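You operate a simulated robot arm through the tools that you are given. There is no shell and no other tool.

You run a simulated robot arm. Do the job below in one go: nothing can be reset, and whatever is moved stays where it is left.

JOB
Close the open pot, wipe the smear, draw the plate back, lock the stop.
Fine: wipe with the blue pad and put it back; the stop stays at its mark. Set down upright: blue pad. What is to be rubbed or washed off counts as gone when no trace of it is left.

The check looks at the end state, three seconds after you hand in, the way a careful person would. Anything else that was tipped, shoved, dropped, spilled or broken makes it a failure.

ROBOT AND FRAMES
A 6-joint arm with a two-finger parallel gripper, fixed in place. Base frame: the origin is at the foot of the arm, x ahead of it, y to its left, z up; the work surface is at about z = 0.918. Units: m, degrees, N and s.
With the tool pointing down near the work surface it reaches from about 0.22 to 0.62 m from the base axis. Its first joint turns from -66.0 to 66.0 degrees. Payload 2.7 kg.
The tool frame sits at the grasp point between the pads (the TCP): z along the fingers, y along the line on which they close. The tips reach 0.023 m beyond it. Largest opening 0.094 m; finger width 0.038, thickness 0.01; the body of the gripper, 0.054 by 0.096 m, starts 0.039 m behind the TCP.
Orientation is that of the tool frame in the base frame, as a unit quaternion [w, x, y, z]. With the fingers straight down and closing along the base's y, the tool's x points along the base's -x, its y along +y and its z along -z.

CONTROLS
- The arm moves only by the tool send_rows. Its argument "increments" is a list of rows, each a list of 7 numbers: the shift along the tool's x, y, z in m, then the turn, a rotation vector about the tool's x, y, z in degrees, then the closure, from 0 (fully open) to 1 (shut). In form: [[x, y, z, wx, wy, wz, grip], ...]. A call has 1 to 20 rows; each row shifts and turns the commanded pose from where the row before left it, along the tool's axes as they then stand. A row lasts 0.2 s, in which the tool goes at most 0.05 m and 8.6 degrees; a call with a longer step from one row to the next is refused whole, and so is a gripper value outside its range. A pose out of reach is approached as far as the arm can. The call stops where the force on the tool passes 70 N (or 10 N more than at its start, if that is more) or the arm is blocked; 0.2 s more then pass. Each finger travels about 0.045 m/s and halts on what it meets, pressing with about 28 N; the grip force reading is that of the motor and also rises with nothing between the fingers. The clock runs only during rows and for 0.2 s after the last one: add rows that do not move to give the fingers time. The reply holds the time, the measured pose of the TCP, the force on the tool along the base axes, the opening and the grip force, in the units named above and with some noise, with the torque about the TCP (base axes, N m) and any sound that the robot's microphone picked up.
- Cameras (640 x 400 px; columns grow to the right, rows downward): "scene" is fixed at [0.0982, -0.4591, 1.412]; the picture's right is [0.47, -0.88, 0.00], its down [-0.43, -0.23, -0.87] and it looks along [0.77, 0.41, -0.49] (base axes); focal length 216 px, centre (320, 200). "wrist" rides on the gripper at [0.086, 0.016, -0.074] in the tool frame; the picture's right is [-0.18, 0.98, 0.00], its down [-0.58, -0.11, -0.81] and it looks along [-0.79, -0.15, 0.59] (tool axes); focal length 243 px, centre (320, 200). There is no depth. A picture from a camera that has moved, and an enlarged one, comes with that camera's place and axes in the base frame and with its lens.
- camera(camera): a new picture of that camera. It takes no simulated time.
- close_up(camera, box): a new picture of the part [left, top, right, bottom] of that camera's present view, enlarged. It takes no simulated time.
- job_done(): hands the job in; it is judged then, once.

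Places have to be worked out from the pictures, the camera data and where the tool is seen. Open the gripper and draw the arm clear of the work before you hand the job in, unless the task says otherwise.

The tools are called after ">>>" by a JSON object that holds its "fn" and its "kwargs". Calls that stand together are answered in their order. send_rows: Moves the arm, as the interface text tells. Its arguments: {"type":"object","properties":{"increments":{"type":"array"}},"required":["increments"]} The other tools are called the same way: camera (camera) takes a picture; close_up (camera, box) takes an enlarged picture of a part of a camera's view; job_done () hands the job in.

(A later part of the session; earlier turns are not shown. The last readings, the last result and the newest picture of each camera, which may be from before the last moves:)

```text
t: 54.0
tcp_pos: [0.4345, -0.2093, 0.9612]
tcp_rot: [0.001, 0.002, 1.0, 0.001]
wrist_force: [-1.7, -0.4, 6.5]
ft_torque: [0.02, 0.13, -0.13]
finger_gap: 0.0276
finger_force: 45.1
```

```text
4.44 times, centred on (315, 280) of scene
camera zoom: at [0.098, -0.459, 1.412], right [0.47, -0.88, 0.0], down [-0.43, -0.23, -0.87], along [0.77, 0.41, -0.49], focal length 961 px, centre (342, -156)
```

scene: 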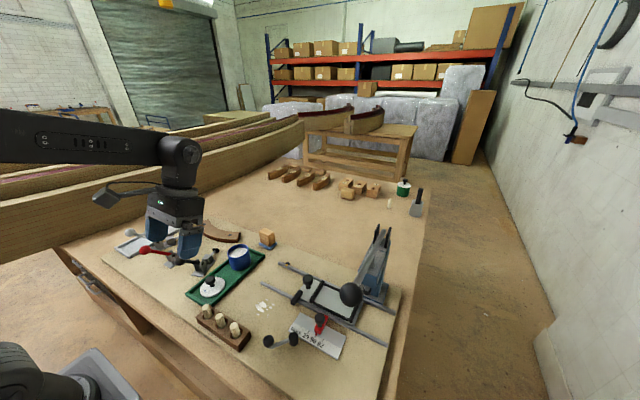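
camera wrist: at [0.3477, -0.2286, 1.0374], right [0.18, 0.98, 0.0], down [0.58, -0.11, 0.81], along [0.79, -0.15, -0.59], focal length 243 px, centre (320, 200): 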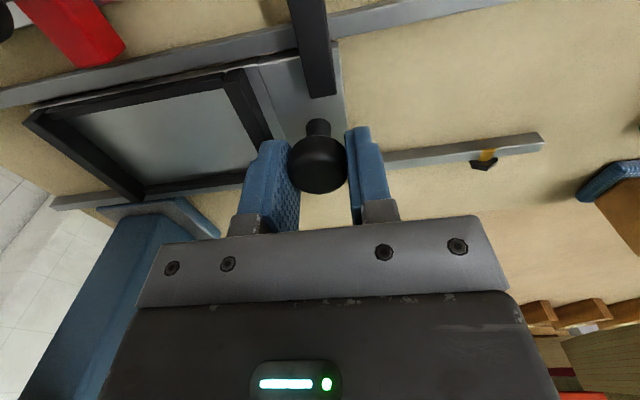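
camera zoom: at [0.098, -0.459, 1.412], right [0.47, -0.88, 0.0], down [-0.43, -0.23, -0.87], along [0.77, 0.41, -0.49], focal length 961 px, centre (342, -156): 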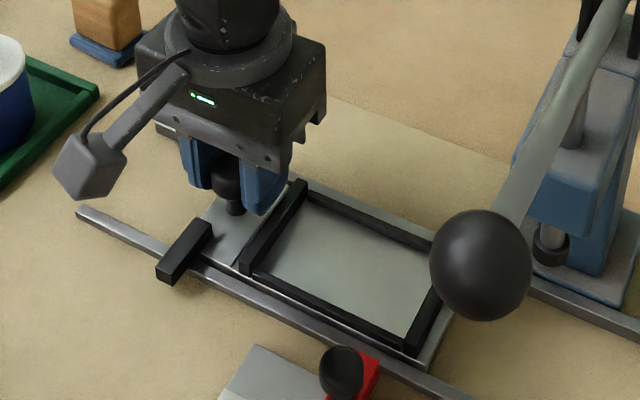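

Still free. The amber stop is at about y≈-0.15, so I continue and slow down as I near it.

>>> {"fn": "send_rows", "kwargs": {"increments": [[0, 0.008, 0, 0, 0, 0, 0.9], [0, 0.008, 0, 0, 0, 0, 0.9], [0, 0.006, 0, 0, 0, 0, 0.9], [0, 0.004, 0, 0, 0, 0, 0.9], [0, 0, 0, 0, 0, 0, 0.9]]}}

>>> {"fn": "close_up", "kwargs": {"camera": "scene", "box": [255, 235, 375, 325]}}

>>> {"fn": "camera", "kwargs": {"camera": "wrist"}}

```text
t: 55.2
tcp_pos: [0.4337, -0.1834, 0.9609]
tcp_rot: [0.0, 0.0, 1.0, 0.001]
wrist_force: [-1.4, -0.7, 2.6]
ft_torque: [-0.03, 0.23, 0.08]
finger_gap: 0.0272
finger_force: 45.1
```

```text
4.44 times, centred on (315, 280) of scene
camera zoom: at [0.0981, -0.4591, 1.412], right [0.47, -0.88, 0.0], down [-0.43, -0.23, -0.87], along [0.77, 0.41, -0.49], focal length 961 px, centre (342, -156)
```

zoom: 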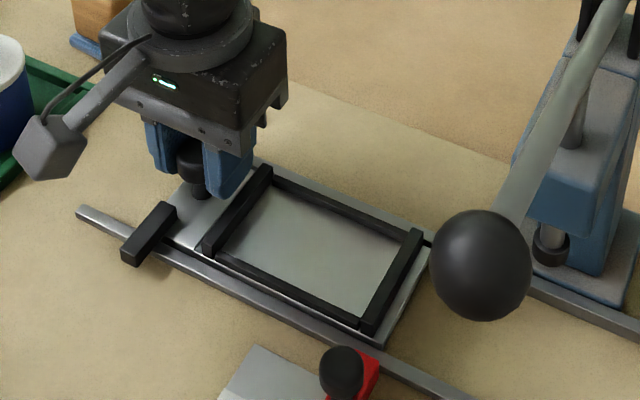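

```text
taken
camera wrist: at [0.3478, -0.1657, 1.0374], right [0.18, 0.98, 0.0], down [0.58, -0.11, 0.81], along [0.79, -0.15, -0.59], focal length 243 px, centre (320, 200)
```

wrist: 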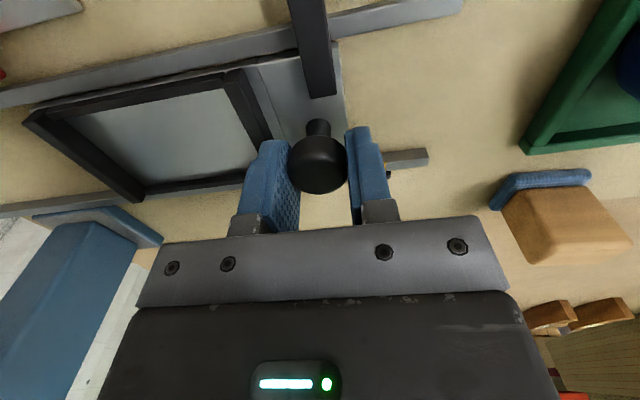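

Amber stop close ahead; I continue in 3 mm steps.

>>> {"fn": "send_rows", "kwargs": {"increments": [[0, 0.003, 0, 0, 0, 0, 0.9], [0, 0.003, 0, 0, 0, 0, 0.9], [0, 0, 0, 0, 0, 0, 0.9]]}}

>>> {"fn": "send_rows", "kwargs": {"increments": [[0, 0.003, 0, 0, 0, 0, 0.9], [0, 0, 0, 0, 0, 0, 0.9]]}}

>>> {"fn": "send_rows", "kwargs": {"increments": [[0, 0.002, 0, 0, 0, 0, 0.9], [0, 0, 0, 0, 0, 0, 0.9]]}}

>>> {"fn": "camera", "kwargs": {"camera": "wrist"}}

```text
t: 56.0
tcp_pos: [0.4339, -0.1757, 0.9616]
tcp_rot: [0.0, 0.001, 1.0, 0.0]
wrist_force: [3.8, -1.3, -1.1]
ft_torque: [-0.06, 0.48, 0.0]
finger_gap: 0.0273
finger_force: 45.2
```

```text
t: 56.6
tcp_pos: [0.4347, -0.175, 0.9606]
tcp_rot: [0.0, 0.001, 1.0, 0.0]
wrist_force: [-1.3, -1.3, 0.7]
ft_torque: [-0.04, -0.34, 0.01]
finger_gap: 0.0273
finger_force: 44.5
```

```text
t: 57.2
tcp_pos: [0.4334, -0.1718, 0.9613]
tcp_rot: [0.0, 0.001, 1.0, 0.0]
wrist_force: [-1.4, -0.9, -0.1]
ft_torque: [0.01, -0.12, -0.09]
finger_gap: 0.027
finger_force: 45.0
```

```text
taken
camera wrist: at [0.3478, -0.1554, 1.0374], right [0.18, 0.98, 0.0], down [0.58, -0.11, 0.81], along [0.79, -0.15, -0.59], focal length 243 px, centre (320, 200)
```

wrist: 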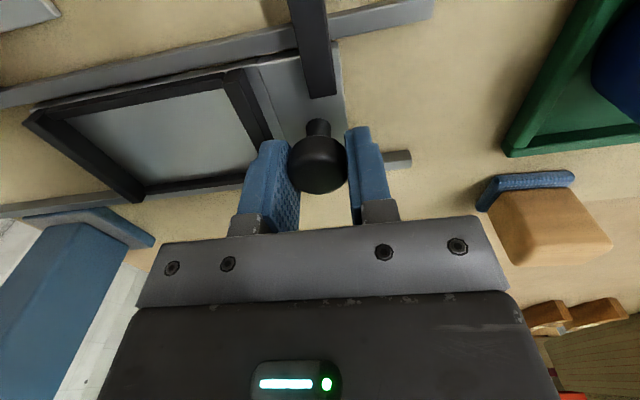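

The plate edge is at about -0.157 and the amber clip at about -0.150, so a few more millimetres with force checks.

>>> {"fn": "send_rows", "kwargs": {"increments": [[0, 0.002, 0, 0, 0, 0, 0.9], [0, 0, 0, 0, 0, 0, 0.9]]}}

>>> {"fn": "send_rows", "kwargs": {"increments": [[0, 0.002, 0, 0, 0, 0, 0.9], [0, 0, 0, 0, 0, 0, 0.9]]}}

>>> {"fn": "send_rows", "kwargs": {"increments": [[0, 0.002, 0, 0, 0, 0, 0.9], [0, 0, 0, 0, 0, 0, 0.9]]}}

>>> {"fn": "close_up", "kwargs": {"camera": "scene", "box": [245, 235, 365, 325]}}

```text
t: 57.8
tcp_pos: [0.4333, -0.1715, 0.9621]
tcp_rot: [0.0, -0.001, 1.0, 0.0]
wrist_force: [-2.2, -0.6, 0.1]
ft_torque: [-0.03, 0.0, -0.02]
finger_gap: 0.0275
finger_force: 44.9
```

```text
t: 58.4
tcp_pos: [0.4341, -0.1691, 0.9623]
tcp_rot: [0.001, 0.0, 1.0, 0.001]
wrist_force: [-8.8, -0.5, 1.1]
ft_torque: [-0.02, -0.5, 0.07]
finger_gap: 0.0274
finger_force: 45.1
```

```text
t: 59.0
tcp_pos: [0.4335, -0.1672, 0.9607]
tcp_rot: [0.0, -0.001, 1.0, 0.001]
wrist_force: [-6.6, -0.5, -0.6]
ft_torque: [0.0, 0.26, 0.01]
finger_gap: 0.0274
finger_force: 44.7
```

```text
4.44 times, centred on (305, 280) of scene
camera zoom: at [0.098, -0.4591, 1.412], right [0.47, -0.88, 0.0], down [-0.43, -0.23, -0.87], along [0.77, 0.41, -0.49], focal length 961 px, centre (387, -156)
```

zoom: 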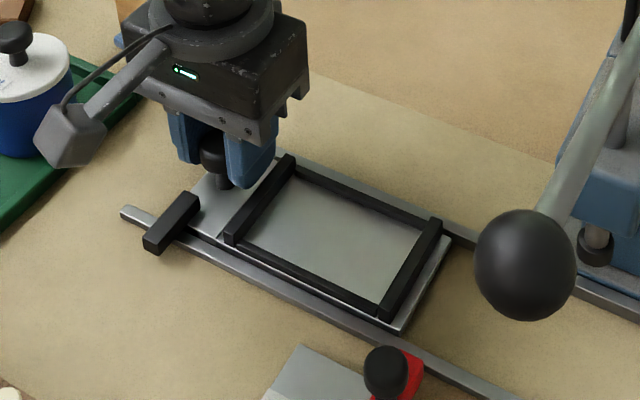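

No hard stop felt yet. I release and rise to see the plate edge relative to the amber clip.

>>> {"fn": "send_rows", "kwargs": {"increments": [[0, 0, 0, 0, 0, 0, 0.7], [0, 0, 0, 0, 0, 0, 0.65], [0, 0, -0.02, 0, 0, 0, 0.65], [0, 0, -0.03, 0, 0, 0, 0.5], [0, 0, -0.03, 0, 0, 0, 0.5], [0.03, 0, 0, 0, 0, 0, 0.5], [0, 0, 0, 0, 0, 0, 0.5]]}}

>>> {"fn": "camera", "kwargs": {"camera": "wrist"}}

>>> {"fn": "close_up", "kwargs": {"camera": "scene", "box": [255, 240, 335, 300]}}

>>> {"fn": "close_up", "kwargs": {"camera": "wrist", "box": [260, 40, 420, 150]}}

```text
t: 60.6
tcp_pos: [0.4041, -0.167, 1.0396]
tcp_rot: [0.0, 0.001, 1.0, -0.001]
wrist_force: [0.6, -1.0, -0.2]
ft_torque: [0.0, 0.01, 0.01]
finger_gap: 0.047
finger_force: 0.1
```

```text
taken
camera wrist: at [0.3187, -0.1498, 1.117], right [0.19, 0.98, 0.0], down [0.58, -0.11, 0.81], along [0.79, -0.15, -0.59], focal length 243 px, centre (320, 200)
```

wrist: 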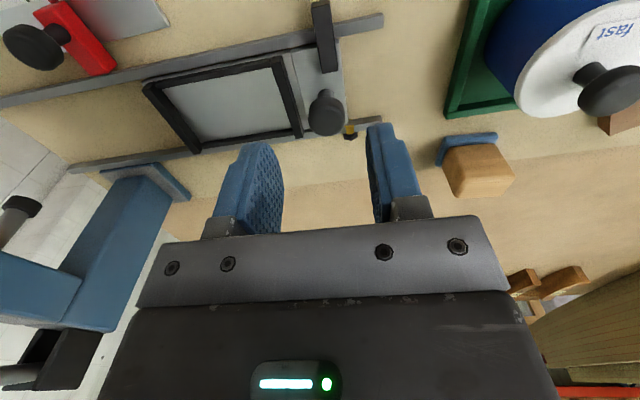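

```text
6.67 times, centred on (295, 270) of scene
camera zoom: at [0.0982, -0.4591, 1.412], right [0.47, -0.88, 0.0], down [-0.43, -0.23, -0.87], along [0.77, 0.41, -0.49], focal length 1441 px, centre (487, -267)
```

zoom: 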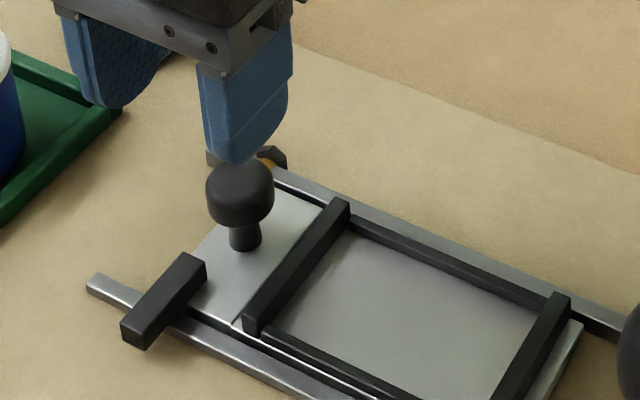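

```text
3.64 times, centred on (340, 95) of wrist
camera zoom: at [0.3187, -0.1498, 1.117], right [0.19, 0.98, 0.0], down [0.58, -0.11, 0.81], along [0.79, -0.15, -0.59], focal length 882 px, centre (247, 582)
```

zoom: 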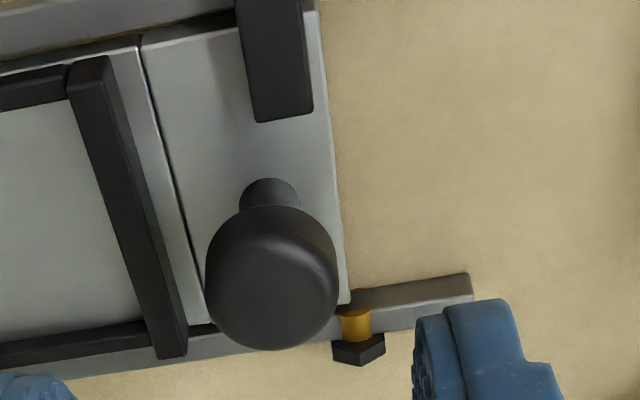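

The amber part is a brass plunger with a black hex head beside the rail, possibly a detent, and the plate edge has just reached it. I regrip and continue in small steps, watching for resistance or a click.

>>> {"fn": "send_rows", "kwargs": {"increments": [[-0.03, 0, 0, 0, 0, 0, 0.5], [0, 0, 0.03, 0, 0, 0, 0.65], [0, 0, 0.03, 0, 0, 0, 0.65], [0, 0, 0.02, 0, 0, 0, 0.65], [0, 0, 0, 0, 0, 0, 0.9], [0, 0, 0, 0, 0, 0, 0.9], [0, 0.002, 0, 0, 0, 0, 0.9], [0, 0, 0, 0, 0, 0, 0.9]]}}

>>> {"fn": "send_rows", "kwargs": {"increments": [[0, 0.002, 0, 0, 0, 0, 0.9], [0, 0, 0, 0, 0, 0, 0.9]]}}

>>> {"fn": "send_rows", "kwargs": {"increments": [[0, 0.002, 0, 0, 0, 0, 0.9], [0, 0, 0, 0, 0, 0, 0.9]]}}

```text
t: 62.4
tcp_pos: [0.4365, -0.1641, 0.9614]
tcp_rot: [0.001, 0.0, 1.0, 0.0]
wrist_force: [9.3, -0.9, -5.2]
ft_torque: [-0.16, 0.41, 0.05]
finger_gap: 0.0274
finger_force: 44.9
```

```text
t: 63.0
tcp_pos: [0.4357, -0.1631, 0.9612]
tcp_rot: [0.001, 0.001, 1.0, 0.001]
wrist_force: [12.2, -1.7, -14.8]
ft_torque: [-0.03, -0.84, 0.07]
finger_gap: 0.0275
finger_force: 45.5
```

```text
t: 63.6
tcp_pos: [0.4358, -0.1607, 0.9607]
tcp_rot: [0.001, 0.001, 1.0, 0.0]
wrist_force: [15.9, -0.6, -19.9]
ft_torque: [0.01, -0.6, -0.06]
finger_gap: 0.0272
finger_force: 45.4
```

Side and lift loads have built up from a slight misalignment. I relax the grip and re-close to relieve them.

>>> {"fn": "send_rows", "kwargs": {"increments": [[0, 0, 0, 0, 0, 0, 0.68], [0, 0, 0.0005, 0, 0, 0, 0.68], [0, 0, 0, 0, 0, 0, 0.9], [0, 0, 0, 0, 0, 0, 0.9]]}}

>>> {"fn": "send_rows", "kwargs": {"increments": [[0, 0.002, 0, 0, 0, 0, 0.9], [0, 0, 0, 0, 0, 0, 0.9]]}}

>>> {"fn": "send_rows", "kwargs": {"increments": [[0, 0.002, 0, 0, 0, 0, 0.9], [0, 0, 0, 0, 0, 0, 0.9]]}}

>>> {"fn": "close_up", "kwargs": {"camera": "scene", "box": [245, 235, 365, 325]}}

```text
t: 64.6
tcp_pos: [0.4336, -0.1605, 0.9607]
tcp_rot: [0.0, 0.001, 1.0, 0.0]
wrist_force: [-3.7, -1.5, 7.1]
ft_torque: [-0.04, 0.4, -0.03]
finger_gap: 0.0276
finger_force: 44.8
```

```text
t: 65.2
tcp_pos: [0.4351, -0.1587, 0.963]
tcp_rot: [0.0, 0.0, 1.0, -0.001]
wrist_force: [-5.5, -1.2, 12.2]
ft_torque: [-0.02, 0.81, -0.02]
finger_gap: 0.0275
finger_force: 45.5
```

```text
t: 65.8
tcp_pos: [0.4346, -0.1557, 0.9609]
tcp_rot: [0.001, 0.0, 1.0, 0.0]
wrist_force: [-4.0, -0.8, 19.2]
ft_torque: [-0.01, 1.11, 0.0]
finger_gap: 0.0271
finger_force: 43.9
```

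```text
4.44 times, centred on (305, 280) of scene
camera zoom: at [0.0978, -0.459, 1.412], right [0.47, -0.88, 0.0], down [-0.43, -0.23, -0.87], along [0.77, 0.41, -0.49], focal length 961 px, centre (387, -156)
```

zoom: 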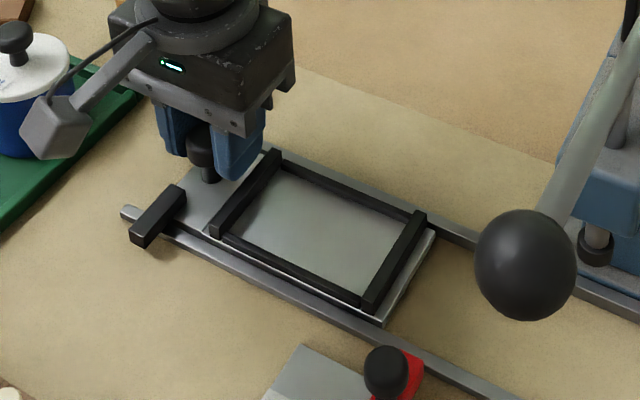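

It still slides freely with no end stop. I continue, easing z a touch.

>>> {"fn": "send_rows", "kwargs": {"increments": [[0, 0.002, -0.0005, 0, 0, 0, 0.9], [0, 0, 0, 0, 0, 0, 0.9]]}}

>>> {"fn": "send_rows", "kwargs": {"increments": [[0, 0.002, 0, 0, 0, 0, 0.9], [0, 0, 0, 0, 0, 0, 0.9]]}}

>>> {"fn": "send_rows", "kwargs": {"increments": [[0, 0.002, 0, 0, 0, 0, 0.9], [0, 0, 0, 0, 0, 0, 0.9]]}}

>>> {"fn": "send_rows", "kwargs": {"increments": [[0, 0.002, 0, 0, 0, 0, 0.9], [0, 0, 0, 0, 0, 0, 0.9]]}}

>>> {"fn": "close_up", "kwargs": {"camera": "scene", "box": [245, 235, 365, 325]}}

```text
t: 66.4
tcp_pos: [0.4347, -0.1555, 0.9619]
tcp_rot: [0.001, 0.0, 1.0, 0.0]
wrist_force: [-2.3, -1.5, 16.6]
ft_torque: [-0.06, 0.18, 0.06]
finger_gap: 0.0271
finger_force: 44.6
```

```text
t: 67.0
tcp_pos: [0.4341, -0.1523, 0.9615]
tcp_rot: [0.002, 0.0, 1.0, 0.0]
wrist_force: [3.2, -1.6, 11.5]
ft_torque: [0.01, -0.07, 0.03]
finger_gap: 0.0274
finger_force: 44.8
```

```text
t: 67.6
tcp_pos: [0.4347, -0.1515, 0.9632]
tcp_rot: [0.002, 0.0, 1.0, 0.0]
wrist_force: [9.8, -1.6, 13.4]
ft_torque: [-0.03, 0.13, -0.05]
finger_gap: 0.0274
finger_force: 45.2
```

```text
t: 68.2
tcp_pos: [0.4342, -0.1482, 0.9608]
tcp_rot: [0.002, 0.0, 1.0, 0.001]
wrist_force: [12.3, -0.3, 10.5]
ft_torque: [-0.06, -0.01, 0.02]
finger_gap: 0.0273
finger_force: 44.7
```

```text
4.44 times, centred on (305, 280) of scene
camera zoom: at [0.0984, -0.459, 1.412], right [0.47, -0.88, 0.0], down [-0.43, -0.23, -0.87], along [0.77, 0.41, -0.49], focal length 961 px, centre (387, -156)
```

zoom: 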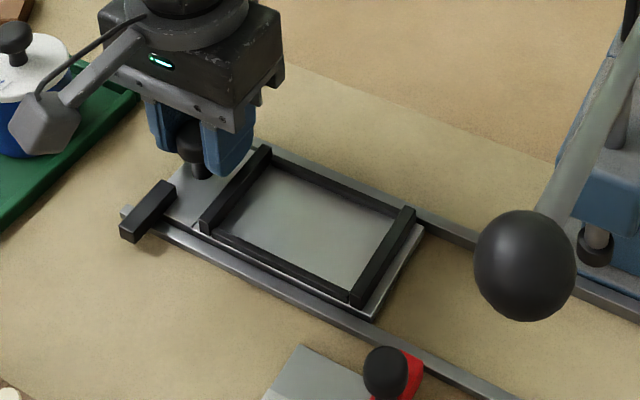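

Still no resistance and the edge is about 12 mm from the rail ends. I continue carefully.

>>> {"fn": "send_rows", "kwargs": {"increments": [[0, 0.002, 0, 0, 0, 0, 0.9], [0, 0, 0, 0, 0, 0, 0.9]]}}

>>> {"fn": "send_rows", "kwargs": {"increments": [[0, 0.002, 0, 0, 0, 0, 0.9], [0, 0, 0, 0, 0, 0, 0.9]]}}

>>> {"fn": "send_rows", "kwargs": {"increments": [[0, 0.002, 0, 0, 0, 0, 0.9], [0, 0, 0, 0, 0, 0, 0.9]]}}

>>> {"fn": "close_up", "kwargs": {"camera": "scene", "box": [245, 235, 365, 325]}}

>>> {"fn": "camera", "kwargs": {"camera": "wrist"}}

```text
t: 68.8
tcp_pos: [0.4354, -0.1453, 0.9607]
tcp_rot: [0.001, 0.001, 1.0, 0.0]
wrist_force: [15.0, -0.3, 5.7]
ft_torque: [-0.04, -0.46, 0.02]
finger_gap: 0.0275
finger_force: 45.3
```

```text
t: 69.4
tcp_pos: [0.4347, -0.1441, 0.9612]
tcp_rot: [0.001, -0.001, 1.0, -0.001]
wrist_force: [17.5, -1.1, 4.8]
ft_torque: [0.01, -0.19, -0.07]
finger_gap: 0.0273
finger_force: 45.0
```

```text
t: 70.0
tcp_pos: [0.4357, -0.1426, 0.9621]
tcp_rot: [0.001, 0.0, 1.0, 0.001]
wrist_force: [11.6, 1.5, 3.3]
ft_torque: [-0.01, -0.86, -0.07]
finger_gap: 0.0274
finger_force: 44.9
```

```text
4.44 times, centred on (305, 280) of scene
camera zoom: at [0.0984, -0.459, 1.412], right [0.47, -0.88, 0.0], down [-0.43, -0.23, -0.87], along [0.77, 0.41, -0.49], focal length 961 px, centre (387, -156)
```

zoom: 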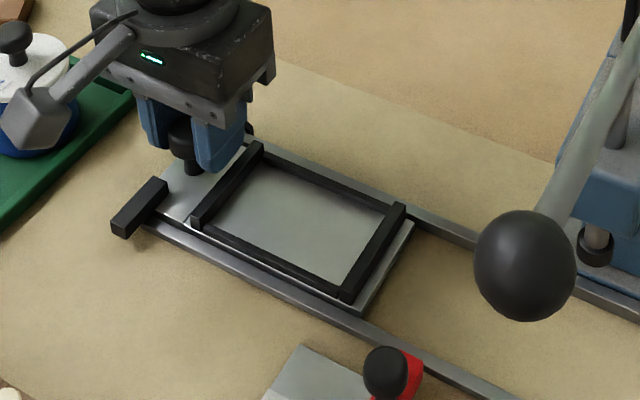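

```text
taken
camera wrist: at [0.3486, -0.1248, 1.0375], right [0.18, 0.98, 0.0], down [0.58, -0.11, 0.81], along [0.79, -0.15, -0.59], focal length 243 px, centre (320, 200)
```

wrist: 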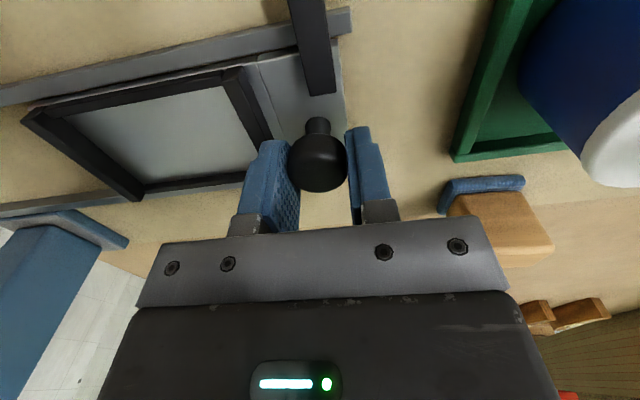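

The edge is almost flush with the rail ends. I take a few more millimetres to see whether there is an end stop.

>>> {"fn": "send_rows", "kwargs": {"increments": [[0, 0.002, 0, 0, 0, 0, 0.9], [0, 0, 0, 0, 0, 0, 0.9]]}}

>>> {"fn": "send_rows", "kwargs": {"increments": [[0, 0.002, 0, 0, 0, 0, 0.9], [0, 0, 0, 0, 0, 0, 0.9]]}}

>>> {"fn": "send_rows", "kwargs": {"increments": [[0, 0.002, 0, 0, 0, 0, 0.9], [0, 0, 0, 0, 0, 0, 0.9]]}}

```text
t: 70.6
tcp_pos: [0.4333, -0.1395, 0.9598]
tcp_rot: [0.0, 0.0, 1.0, 0.0]
wrist_force: [12.2, 2.1, 4.8]
ft_torque: [0.07, -0.61, -0.06]
finger_gap: 0.0273
finger_force: 44.6
```

```text
t: 71.2
tcp_pos: [0.4339, -0.1386, 0.9623]
tcp_rot: [0.001, 0.001, 1.0, 0.0]
wrist_force: [15.9, 2.6, 7.4]
ft_torque: [0.04, 0.45, -0.03]
finger_gap: 0.0272
finger_force: 44.8
```

```text
t: 71.8
tcp_pos: [0.4339, -0.1381, 0.9616]
tcp_rot: [0.001, 0.001, 1.0, -0.001]
wrist_force: [10.9, -10.3, 9.0]
ft_torque: [-0.17, 0.01, 0.1]
finger_gap: 0.0273
finger_force: 44.7
```

Resistance now at about y=-0.138 (Fy -10 N). One more millimetre to confirm it is the end stop.

>>> {"fn": "send_rows", "kwargs": {"increments": [[0, 0.001, 0, 0, 0, 0, 0.9], [0, 0, 0, 0, 0, 0, 0.9]]}}

>>> {"fn": "close_up", "kwargs": {"camera": "scene", "box": [245, 235, 365, 325]}}

```text
t: 72.4
tcp_pos: [0.4355, -0.1386, 0.9612]
tcp_rot: [0.001, 0.0, 1.0, -0.001]
wrist_force: [14.8, -23.8, 3.3]
ft_torque: [-0.21, 0.32, 0.05]
finger_gap: 0.0276
finger_force: 45.4
```

```text
4.44 times, centred on (305, 280) of scene
camera zoom: at [0.0986, -0.4597, 1.4117], right [0.47, -0.88, 0.0], down [-0.43, -0.23, -0.87], along [0.77, 0.41, -0.49], focal length 961 px, centre (387, -156)
```

zoom: 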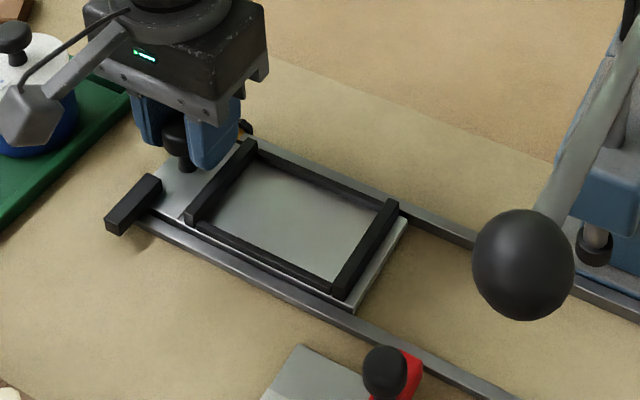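

Solid end stop (24 N): the plate is fully back. I relieve the push, release, and rise.

>>> {"fn": "send_rows", "kwargs": {"increments": [[0, -0.0015, 0, 0, 0, 0, 0.9], [0, 0, 0, 0, 0, 0, 0.66], [0, 0, 0, 0, 0, 0, 0.66], [0, 0, -0.02, 0, 0, 0, 0.66], [0, 0, -0.03, 0, 0, 0, 0.66], [0, 0, -0.04, 0, 0, 0, 0.5], [0, 0, -0.04, 0, 0, 0, 0.5], [0, 0, 0, 0, 0, 0, 0.5]]}}

>>> {"fn": "close_up", "kwargs": {"camera": "scene", "box": [230, 220, 390, 350]}}

>>> {"fn": "camera", "kwargs": {"camera": "wrist"}}

```text
t: 74.2
tcp_pos: [0.4325, -0.138, 1.0931]
tcp_rot: [0.0, -0.001, 1.0, 0.0]
wrist_force: [-0.2, -0.7, -0.1]
ft_torque: [-0.01, 0.0, 0.0]
finger_gap: 0.0471
finger_force: 0.0
```

```text
3.08 times, centred on (310, 285) of scene
camera zoom: at [0.0982, -0.4591, 1.412], right [0.47, -0.88, 0.0], down [-0.43, -0.23, -0.87], along [0.77, 0.41, -0.49], focal length 665 px, centre (351, -62)
```

zoom: 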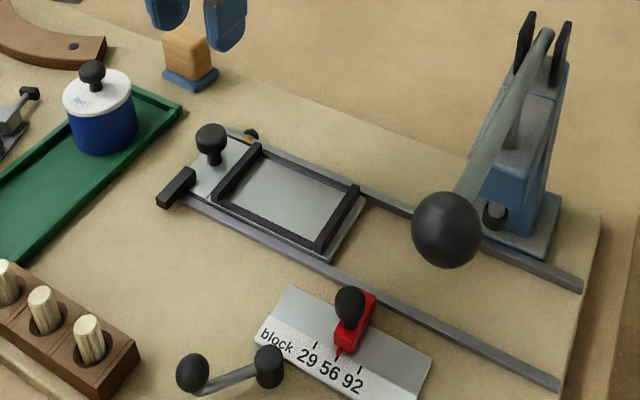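

```text
taken
camera wrist: at [0.3475, -0.1206, 1.1693], right [0.18, 0.98, 0.0], down [0.58, -0.11, 0.81], along [0.79, -0.15, -0.59], focal length 243 px, centre (320, 200)
```

wrist: 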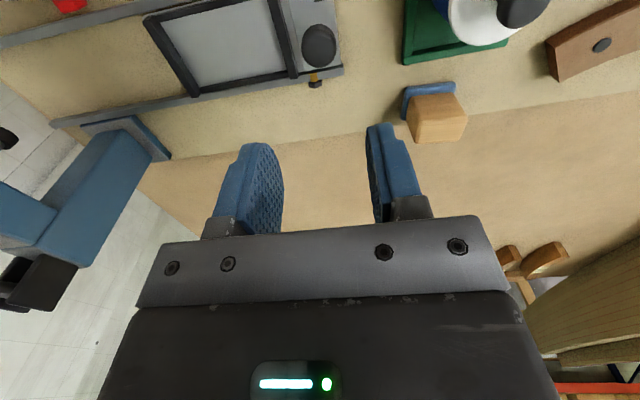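

The plate is fully back and the stop remains at 56. Now the crank lever beside the scale: post near (0.300,-0.288), ball near (0.262,-0.255,0.952). I look for any markings.

>>> {"fn": "close_up", "kwargs": {"camera": "scene", "box": [258, 320, 308, 355]}}

>>> {"fn": "close_up", "kwargs": {"camera": "scene", "box": [295, 300, 355, 365]}}

>>> {"fn": "close_up", "kwargs": {"camera": "scene", "box": [120, 210, 230, 290]}}

```text
11.43 times, centred on (283, 338) of scene
camera zoom: at [0.0982, -0.4591, 1.412], right [0.47, -0.88, 0.0], down [-0.43, -0.23, -0.87], along [0.77, 0.41, -0.49], focal length 2470 px, centre (743, -1371)
```

zoom: 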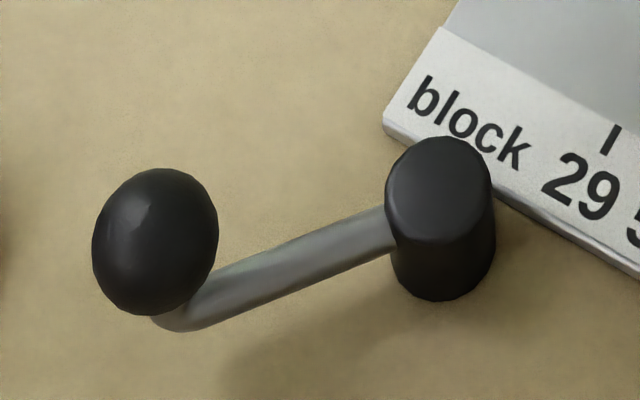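

```text
6.15 times, centred on (325, 332) of scene
camera zoom: at [0.0982, -0.4591, 1.412], right [0.47, -0.88, 0.0], down [-0.43, -0.23, -0.87], along [0.77, 0.41, -0.49], focal length 1330 px, centre (289, -615)
```

zoom: 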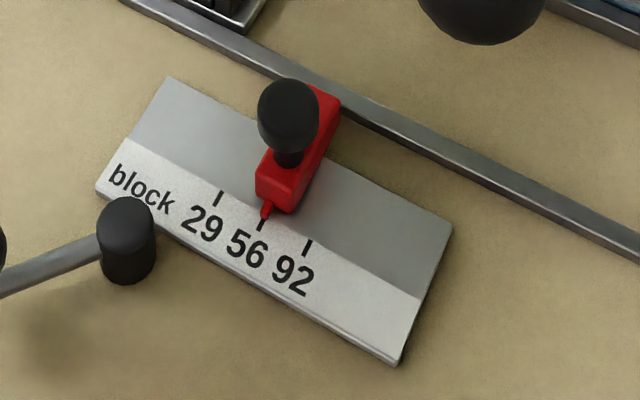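

```text
5.00 times, centred on (175, 250) of scene
camera zoom: at [0.0982, -0.4591, 1.412], right [0.47, -0.88, 0.0], down [-0.43, -0.23, -0.87], along [0.77, 0.41, -0.49], focal length 1081 px, centre (1045, -50)
```

zoom: 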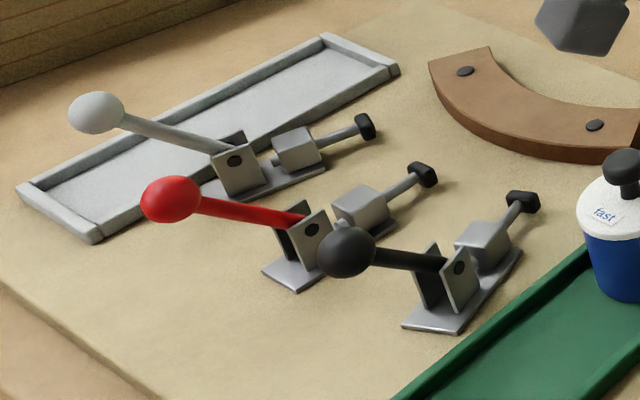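

No direction markings. I hover over the crank ball for a closer look; then I'll grip it and feel which way it turns freely.

>>> {"fn": "send_rows", "kwargs": {"increments": [[0.034, -0.0234, 0, 0, 0, 0, 0.5], [0.034, -0.0234, 0, 0, 0, 0, 0.5], [0.034, -0.0234, 0, 0, 0, 0, 0.5], [0.034, -0.0234, 0, 0, 0, 0, 0.5], [0.034, -0.0234, 0, 0, 0, 0, 0.5], [0, 0, 0.03, 0, 0, 0, 0.5], [0, 0, 0, 0, 0, 0, 0.5]]}}

>>> {"fn": "camera", "kwargs": {"camera": "wrist"}}

>>> {"fn": "close_up", "kwargs": {"camera": "scene", "box": [210, 260, 330, 360]}}

```text
t: 75.8
tcp_pos: [0.2628, -0.2535, 1.0627]
tcp_rot: [0.0, 0.0, 1.0, 0.0]
wrist_force: [-0.2, -0.6, -0.9]
ft_torque: [0.02, 0.01, 0.01]
finger_gap: 0.0468
finger_force: 0.1
```

```text
taken
camera wrist: at [0.1768, -0.2363, 1.1394], right [0.18, 0.98, 0.0], down [0.58, -0.11, 0.81], along [0.79, -0.15, -0.59], focal length 243 px, centre (320, 200)
```

wrist: 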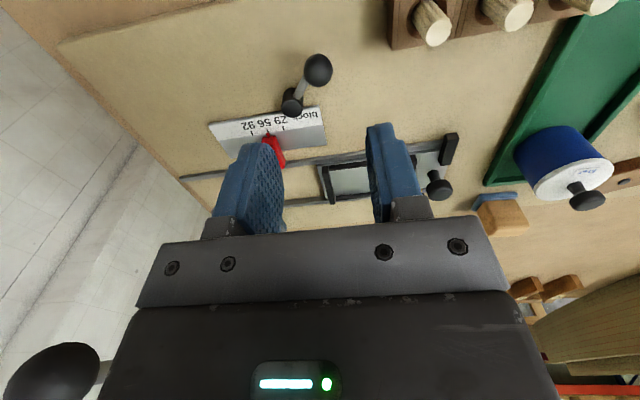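

```text
4.00 times, centred on (270, 310) of scene
camera zoom: at [0.0982, -0.4591, 1.412], right [0.47, -0.88, 0.0], down [-0.43, -0.23, -0.87], along [0.77, 0.41, -0.49], focal length 865 px, centre (520, -240)
```

zoom: 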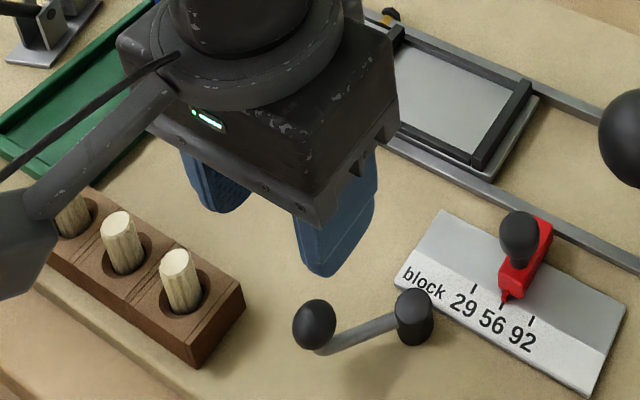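

The ball is at about (0.264,-0.2535,0.953), well centred. I descend over it.

>>> {"fn": "send_rows", "kwargs": {"increments": [[-0.001, 0, 0.035, 0, 0, 0, 0.5], [0, 0, 0.035, 0, 0, 0, 0.5], [0, 0, 0.02, 0, 0, 0, 0.5], [0, 0, 0.005, 0, 0, 0, 0.5], [0, 0, 0, 0, 0, 0, 0.5]]}}

>>> {"fn": "camera", "kwargs": {"camera": "wrist"}}

>>> {"fn": "close_up", "kwargs": {"camera": "scene", "box": [220, 270, 320, 360]}}

```text
t: 77.0
tcp_pos: [0.2635, -0.2537, 0.9662]
tcp_rot: [0.0, 0.0, 1.0, -0.001]
wrist_force: [0.1, 0.3, 0.0]
ft_torque: [0.04, -0.02, -0.01]
finger_gap: 0.0468
finger_force: 0.0
```

```text
taken
camera wrist: at [0.1784, -0.2368, 1.0427], right [0.18, 0.98, 0.0], down [0.58, -0.11, 0.81], along [0.79, -0.15, -0.59], focal length 243 px, centre (320, 200)
```

wrist: 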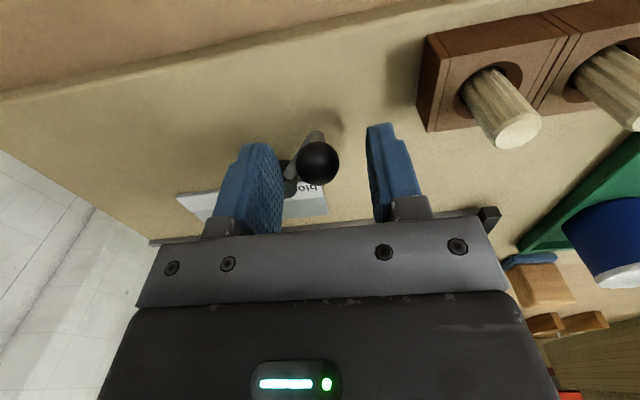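

```text
4.44 times, centred on (270, 315) of scene
camera zoom: at [0.0982, -0.4591, 1.412], right [0.47, -0.88, 0.0], down [-0.43, -0.23, -0.87], along [0.77, 0.41, -0.49], focal length 961 px, centre (542, -311)
```

zoom: 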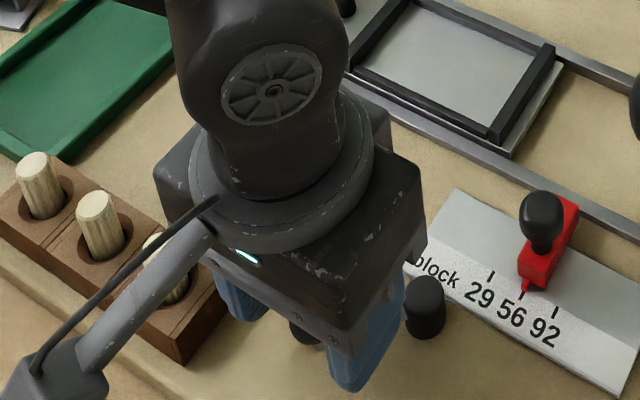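

I raise a little and yaw the gripper 44° so the fingers close perpendicular to the crank arm, which gives a firm push in either turning direction.

>>> {"fn": "send_rows", "kwargs": {"increments": [[0, 0, -0.03, 0, 0, 0, 0.5], [0, 0, 0, 0, 0, 7.4, 0.5], [0, 0, 0, 0, 0, 7.4, 0.5], [0, 0, 0, 0, 0, 7.4, 0.5], [0, 0, 0, 0, 0, 7.4, 0.5], [0, 0, 0, 0, 0, 7.4, 0.5], [0, 0, 0, 0, 0, 7, 0.5], [0, 0, 0, 0, 0, 0, 0.5]]}}

>>> {"fn": "camera", "kwargs": {"camera": "wrist"}}

>>> {"fn": "close_up", "kwargs": {"camera": "scene", "box": [190, 250, 330, 360]}}

```text
t: 78.8
tcp_pos: [0.2631, -0.254, 0.996]
tcp_rot: [0.001, 0.376, 0.927, 0.0]
wrist_force: [-0.1, -0.7, 0.2]
ft_torque: [-0.04, -0.01, 0.0]
finger_gap: 0.0468
finger_force: 0.0
```

```text
taken
camera wrist: at [0.214, -0.1806, 1.0722], right [0.82, 0.58, 0.0], down [0.34, -0.48, 0.81], along [0.47, -0.66, -0.59], focal length 243 px, centre (320, 200)
```

wrist: 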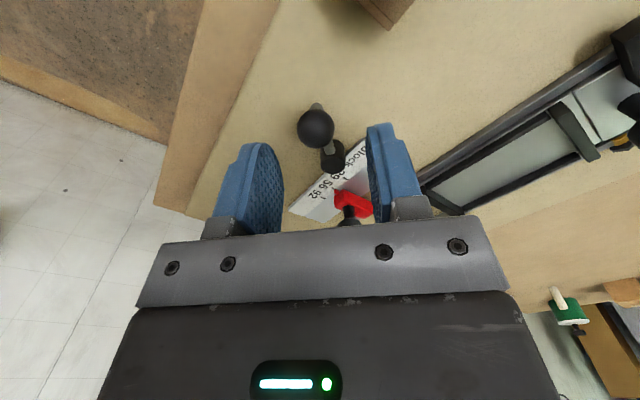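

```text
3.64 times, centred on (260, 305) of scene
camera zoom: at [0.0982, -0.4591, 1.412], right [0.47, -0.88, 0.0], down [-0.43, -0.23, -0.87], along [0.77, 0.41, -0.49], focal length 786 px, centre (538, -182)
```

zoom: 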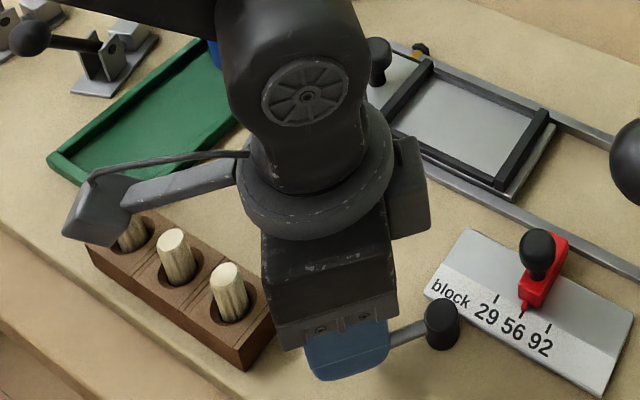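

The ball is between the fingers and the post lies straight ahead. I descend and close.

>>> {"fn": "send_rows", "kwargs": {"increments": [[0, 0, 0.02, 0, 0, 0, 0.5], [0, 0, 0.011, 0, 0, 0, 0.5], [0, 0, 0, 0, 0, 0, 0.65], [0, 0, 0, 0, 0, 0, 0.9], [0, 0, 0, 0, 0, 0, 0.9], [0, 0, 0, 0, 0, 0, 0.9]]}}

>>> {"fn": "camera", "kwargs": {"camera": "wrist"}}

```text
t: 80.2
tcp_pos: [0.263, -0.2547, 0.9653]
tcp_rot: [-0.001, 0.375, 0.927, 0.0]
wrist_force: [-19.6, -21.7, -0.6]
ft_torque: [-0.28, 0.18, -0.25]
finger_gap: 0.0215
finger_force: 44.8
```

```text
taken
camera wrist: at [0.2134, -0.1823, 1.0414], right [0.82, 0.58, 0.0], down [0.34, -0.48, 0.81], along [0.46, -0.66, -0.59], focal length 243 px, centre (320, 200)
```

wrist: 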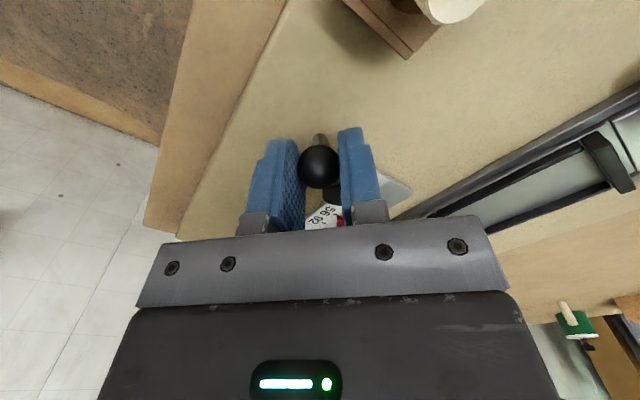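

On closing, the lever pushed back against clockwise movement (about 29 N), suggesting that side is its limit. I test the counter-clockwise direction with small steps.

>>> {"fn": "send_rows", "kwargs": {"increments": [[0, -0.002, 0, 0, 0, 0, 0.9], [0, 0, 0, 0, 0, 0, 0.9]]}}

>>> {"fn": "send_rows", "kwargs": {"increments": [[0, -0.002, 0, 0, 0, 0, 0.9], [0, 0, 0, 0, 0, 0, 0.9]]}}

>>> {"fn": "send_rows", "kwargs": {"increments": [[0, -0.002, 0, 0, 0, 0, 0.9], [0, 0, 0, 0, 0, 0, 0.9]]}}

```text
t: 80.8
tcp_pos: [0.2637, -0.2556, 0.9649]
tcp_rot: [0.0, 0.374, 0.927, 0.001]
wrist_force: [-9.9, -14.8, -5.5]
ft_torque: [0.0, 0.28, 0.14]
finger_gap: 0.0211
finger_force: 45.4
```

```text
t: 81.4
tcp_pos: [0.2631, -0.2566, 0.9654]
tcp_rot: [0.001, 0.374, 0.927, 0.0]
wrist_force: [3.0, 0.0, -9.6]
ft_torque: [-0.05, -0.04, 0.38]
finger_gap: 0.0212
finger_force: 45.3
```

```text
t: 82.0
tcp_pos: [0.2607, -0.2578, 0.9653]
tcp_rot: [0.001, 0.375, 0.927, 0.001]
wrist_force: [6.5, 6.7, -6.0]
ft_torque: [0.02, -0.15, 0.44]
finger_gap: 0.0213
finger_force: 44.8
```

>>> {"fn": "send_rows", "kwargs": {"increments": [[0, -0.002, 0, 0, 0, 0, 0.9], [0, 0, 0, 0, 0, 0, 0.9]]}}

>>> {"fn": "send_rows", "kwargs": {"increments": [[0, -0.002, 0, 0, 0, 0, 0.9], [0, 0, 0, 0, 0, 0, 0.9]]}}

>>> {"fn": "camera", "kwargs": {"camera": "wrist"}}

```text
t: 82.6
tcp_pos: [0.2601, -0.2601, 0.9643]
tcp_rot: [-0.001, 0.375, 0.927, 0.0]
wrist_force: [4.4, 7.6, -1.2]
ft_torque: [0.17, 0.0, 0.42]
finger_gap: 0.0211
finger_force: 45.6
```

```text
t: 83.2
tcp_pos: [0.2585, -0.2616, 0.9659]
tcp_rot: [0.0, 0.375, 0.927, 0.0]
wrist_force: [1.5, 9.2, -1.3]
ft_torque: [0.08, -0.05, 0.39]
finger_gap: 0.0213
finger_force: 45.0
```

```text
taken
camera wrist: at [0.2074, -0.188, 1.0415], right [0.82, 0.58, 0.0], down [0.34, -0.48, 0.81], along [0.47, -0.66, -0.59], focal length 243 px, centre (320, 200)
```

wrist: 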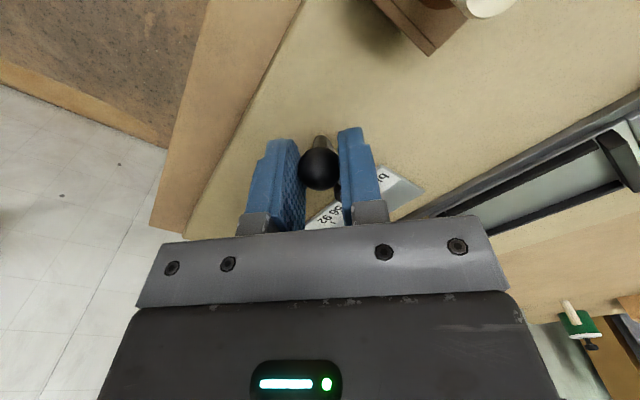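

Counter-clockwise moves against a steady 8 N friction, so I follow the arc about the post (0.3005,-0.288, radius 50 mm), letting the tool turn along with it.

>>> {"fn": "send_rows", "kwargs": {"increments": [[0, 0, 0, 0, 0, -5.8, 0.9], [0, 0, 0, 0, 0, -5.8, 0.9], [-0.00027, -0.0052, 0, 0, 0, -6, 0.9], [-0.00027, -0.0052, 0, 0, 0, -6, 0.9], [0, 0, 0, 0, 0, 0, 0.9]]}}

>>> {"fn": "camera", "kwargs": {"camera": "wrist"}}

>>> {"fn": "close_up", "kwargs": {"camera": "scene", "box": [190, 250, 370, 390]}}

```text
t: 84.4
tcp_pos: [0.2516, -0.27, 0.9656]
tcp_rot: [0.0, 0.177, 0.984, 0.0]
wrist_force: [-7.5, -3.4, 5.5]
ft_torque: [-0.04, 0.18, -0.24]
finger_gap: 0.0213
finger_force: 44.9
```

```text
taken
camera wrist: at [0.1775, -0.2236, 1.0414], right [0.51, 0.86, 0.0], down [0.51, -0.3, 0.81], along [0.69, -0.41, -0.59], focal length 243 px, centre (320, 200)
```

wrist: 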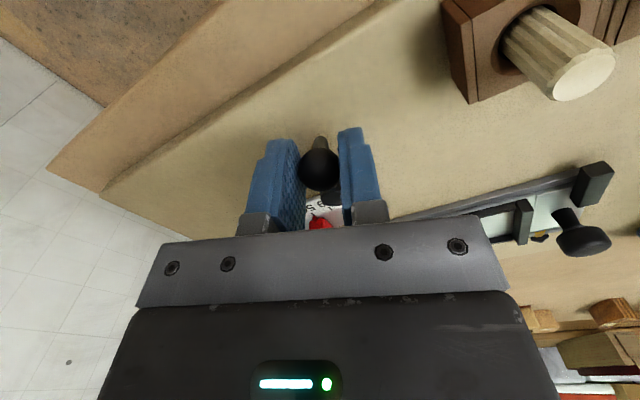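

```text
2.86 times, centred on (280, 320) of scene
camera zoom: at [0.0979, -0.4591, 1.412], right [0.47, -0.88, 0.0], down [-0.43, -0.23, -0.87], along [0.77, 0.41, -0.49], focal length 618 px, centre (434, -143)
```

zoom: 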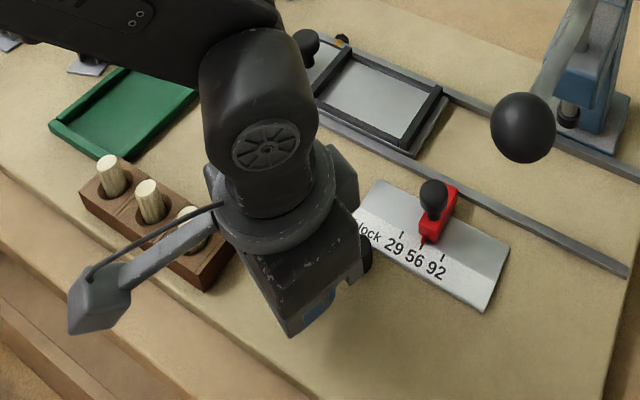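

It follows well (about 160° now). The true radius seems nearer 52 mm, so I adjust and continue.

>>> {"fn": "send_rows", "kwargs": {"increments": [[0.0004, -0.0054, 0, 0, 0, -6, 0.9], [-0.0003, -0.0054, 0, 0, 0, -6, 0.9], [0, 0, 0, 0, 0, 0, 0.9]]}}

>>> {"fn": "send_rows", "kwargs": {"increments": [[-0.0003, -0.0054, 0, 0, 0, -6, 0.9], [-0.0003, -0.0054, 0, 0, 0, -6, 0.9], [0, 0, 0, 0, 0, 0, 0.9]]}}

>>> {"fn": "close_up", "kwargs": {"camera": "scene", "box": [190, 250, 370, 390]}}

```text
t: 85.2
tcp_pos: [0.25, -0.2811, 0.9646]
tcp_rot: [0.001, 0.073, 0.997, 0.0]
wrist_force: [7.8, 0.8, -3.5]
ft_torque: [-0.02, -0.21, 0.05]
finger_gap: 0.021
finger_force: 45.1
```

```text
t: 86.0
tcp_pos: [0.25, -0.2906, 0.9646]
tcp_rot: [0.0, -0.032, 1.0, 0.001]
wrist_force: [15.0, 0.4, -14.2]
ft_torque: [0.07, -0.94, 0.0]
finger_gap: 0.0209
finger_force: 45.0
```

```text
2.86 times, centred on (280, 320) of scene
camera zoom: at [0.0987, -0.4592, 1.4119], right [0.47, -0.88, 0.0], down [-0.43, -0.23, -0.87], along [0.77, 0.41, -0.49], focal length 618 px, centre (434, -143)
```

zoom: 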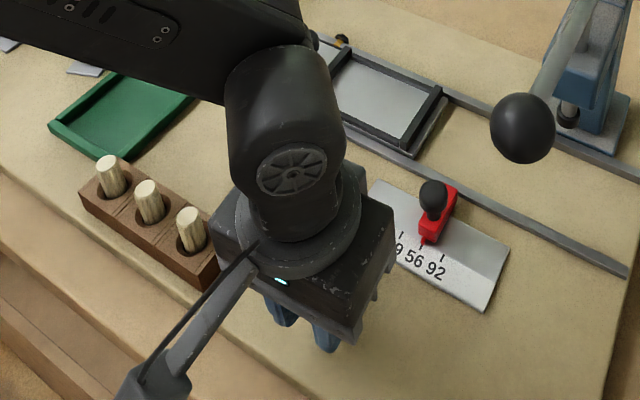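

Free tangentially; slight inward pull, so I correct the radius and continue while watching clearance to the press ball.

>>> {"fn": "send_rows", "kwargs": {"increments": [[-0.0013, -0.0052, 0.0003, 0, 0, -6, 0.9], [-0.0003, -0.0052, 0, 0, 0, -6, 0.9], [0, 0, 0, 0, 0, 0, 0.9]]}}

>>> {"fn": "send_rows", "kwargs": {"increments": [[-0.0003, -0.0052, 0, 0, 0, -6, 0.9], [0, 0, 0, 0, 0, 0, 0.9]]}}

>>> {"fn": "close_up", "kwargs": {"camera": "scene", "box": [190, 250, 370, 390]}}

>>> {"fn": "camera", "kwargs": {"camera": "wrist"}}

```text
t: 86.8
tcp_pos: [0.2526, -0.3023, 0.9655]
tcp_rot: [-0.001, -0.137, 0.991, 0.001]
wrist_force: [1.1, 6.9, 8.1]
ft_torque: [0.08, 0.16, 0.35]
finger_gap: 0.0212
finger_force: 45.1
```

```text
t: 87.4
tcp_pos: [0.2538, -0.3061, 0.966]
tcp_rot: [0.001, -0.188, 0.982, 0.0]
wrist_force: [-5.1, 3.4, 7.9]
ft_torque: [-0.08, 0.44, 0.28]
finger_gap: 0.021
finger_force: 45.5
```

```text
2.86 times, centred on (280, 320) of scene
camera zoom: at [0.098, -0.4589, 1.4121], right [0.47, -0.88, 0.0], down [-0.43, -0.23, -0.87], along [0.77, 0.41, -0.49], focal length 618 px, centre (434, -143)
```

zoom: 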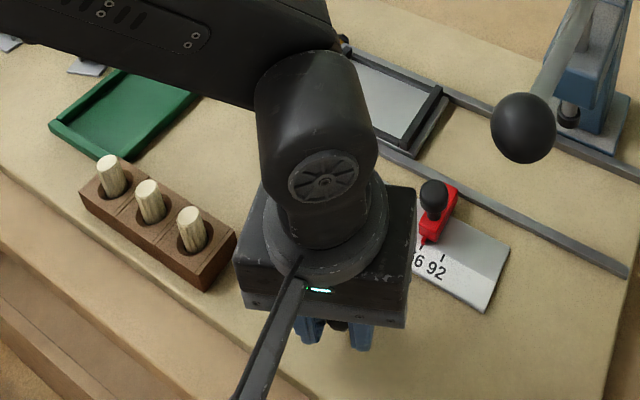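

```text
taken
camera wrist: at [0.1677, -0.3223, 1.0415], right [-0.19, 0.98, 0.0], down [0.58, 0.11, 0.81], along [0.79, 0.15, -0.59], focal length 243 px, centre (320, 200)
```

wrist: 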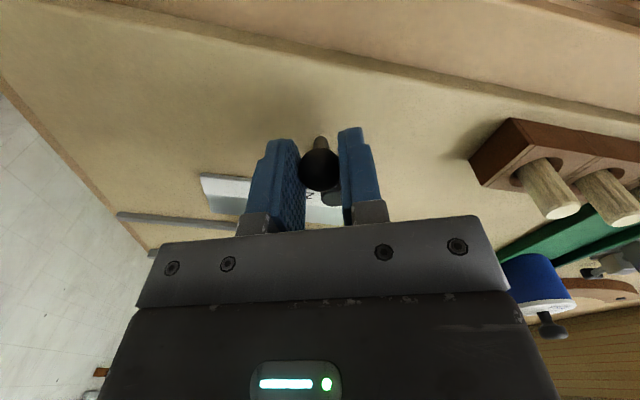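

At about 201°, still moving with light friction. I continue in small steps.

>>> {"fn": "send_rows", "kwargs": {"increments": [[-0.0001, -0.0052, -0.0003, 0, 0, -6, 0.9], [-0.0003, -0.0052, 0, 0, 0, -6, 0.9], [0, 0, 0, 0, 0, 0, 0.9]]}}

>>> {"fn": "send_rows", "kwargs": {"increments": [[-0.0003, -0.0052, 0, 0, 0, -6, 0.9], [0, 0, 0, 0, 0, 0, 0.9]]}}

>>> {"fn": "close_up", "kwargs": {"camera": "scene", "box": [190, 250, 370, 390]}}

```text
t: 88.2
tcp_pos: [0.2589, -0.3164, 0.9647]
tcp_rot: [0.0, -0.289, 0.957, 0.001]
wrist_force: [-8.9, -4.2, 0.1]
ft_torque: [-0.09, 0.18, 0.14]
finger_gap: 0.021
finger_force: 44.5
```

```text
t: 88.8
tcp_pos: [0.2603, -0.3199, 0.9654]
tcp_rot: [-0.001, -0.34, 0.94, 0.001]
wrist_force: [-13.0, 1.9, 8.7]
ft_torque: [0.01, 0.14, -0.13]
finger_gap: 0.0211
finger_force: 44.3
```

```text
2.86 times, centred on (280, 320) of scene
camera zoom: at [0.0977, -0.4589, 1.4121], right [0.47, -0.88, 0.0], down [-0.43, -0.23, -0.87], along [0.77, 0.41, -0.49], focal length 618 px, centre (434, -143)
```

zoom: 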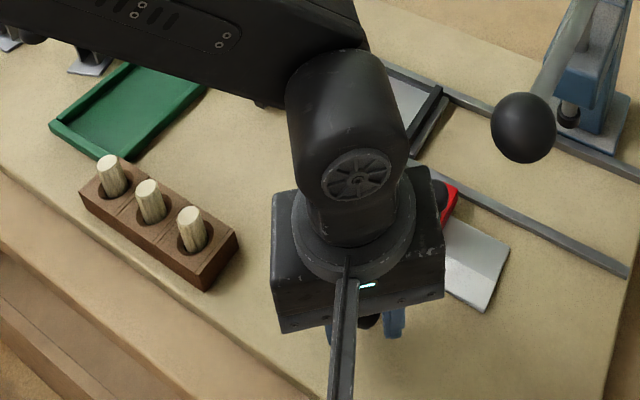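

About 219°, i.e. 80° turned. I continue a few more degrees per step with a small outward correction.

>>> {"fn": "send_rows", "kwargs": {"increments": [[0.0006, -0.0035, -0.0003, 0, 0, -4, 0.9], [0, 0, 0, 0, 0, 0, 0.9]]}}

>>> {"fn": "send_rows", "kwargs": {"increments": [[-0.0001, -0.0035, 0, 0, 0, -4, 0.9], [0, 0, 0, 0, 0, 0, 0.9]]}}

>>> {"fn": "send_rows", "kwargs": {"increments": [[-0.0001, -0.0035, 0, 0, 0, -4, 0.9], [0, 0, 0, 0, 0, 0, 0.9]]}}

```text
t: 89.4
tcp_pos: [0.2628, -0.3195, 0.9651]
tcp_rot: [-0.002, -0.372, 0.928, 0.004]
wrist_force: [-16.1, 27.7, 12.5]
ft_torque: [0.36, -0.07, -0.08]
finger_gap: 0.0209
finger_force: 45.1
```

```text
t: 90.0
tcp_pos: [0.2638, -0.32, 0.9655]
tcp_rot: [-0.002, -0.404, 0.915, 0.01]
wrist_force: [-14.5, 51.7, 25.1]
ft_torque: [0.4, 0.26, -0.22]
finger_gap: 0.0214
finger_force: 45.0
```

```text
t: 90.4
tcp_pos: [0.2618, -0.3203, 0.9638]
tcp_rot: [-0.004, -0.429, 0.903, 0.019]
wrist_force: [-13.2, 21.2, 20.9]
ft_torque: [0.73, 0.0, 0.19]
finger_gap: 0.0214
finger_force: 44.6
stopped in row 2: the force on the tool passed its limit at 73 N (the readings are from after the stop); the commanded pose is now the measured one
```

A hard limit at about 220°: the lever has gone from one end of its travel to the other. I relieve the push, release, and rise to check the lever and stop.

>>> {"fn": "send_rows", "kwargs": {"increments": [[0, 0.0005, 0, 0, 0, 0, 0.9], [0, 0, 0, 0, 0, 0, 0.7], [0, 0, 0, 0, 0, 0, 0.55], [0, 0, 0, 0, 0, 0, 0.55], [0, 0, -0.02, 0, 0, 0, 0.55], [0, 0, -0.03, 0, 0, 0, 0.55], [0, 0, -0.04, 0, 0, 0, 0.55], [0, 0, 0, 0, 0, 0, 0.55]]}}

>>> {"fn": "camera", "kwargs": {"camera": "wrist"}}

>>> {"fn": "camera", "kwargs": {"camera": "scene"}}

```text
t: 92.2
tcp_pos: [0.266, -0.3263, 1.0528]
tcp_rot: [-0.002, -0.429, 0.903, 0.014]
wrist_force: [-0.1, 0.9, 0.1]
ft_torque: [0.03, 0.02, 0.03]
finger_gap: 0.0425
finger_force: 0.0
```

```text
taken
camera wrist: at [0.2002, -0.3839, 1.1287], right [-0.65, 0.76, 0.03], down [0.47, 0.36, 0.81], along [0.61, 0.53, -0.59], focal length 243 px, centre (320, 200)
```

wrist: 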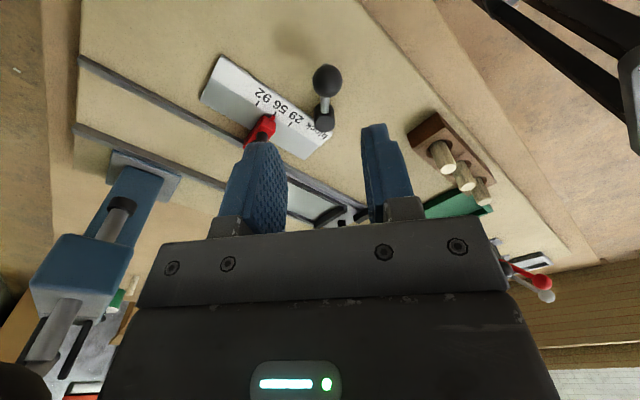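

```text
taken
```

scene: 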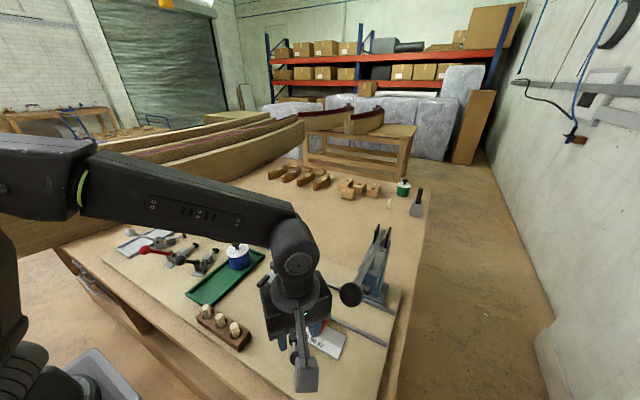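

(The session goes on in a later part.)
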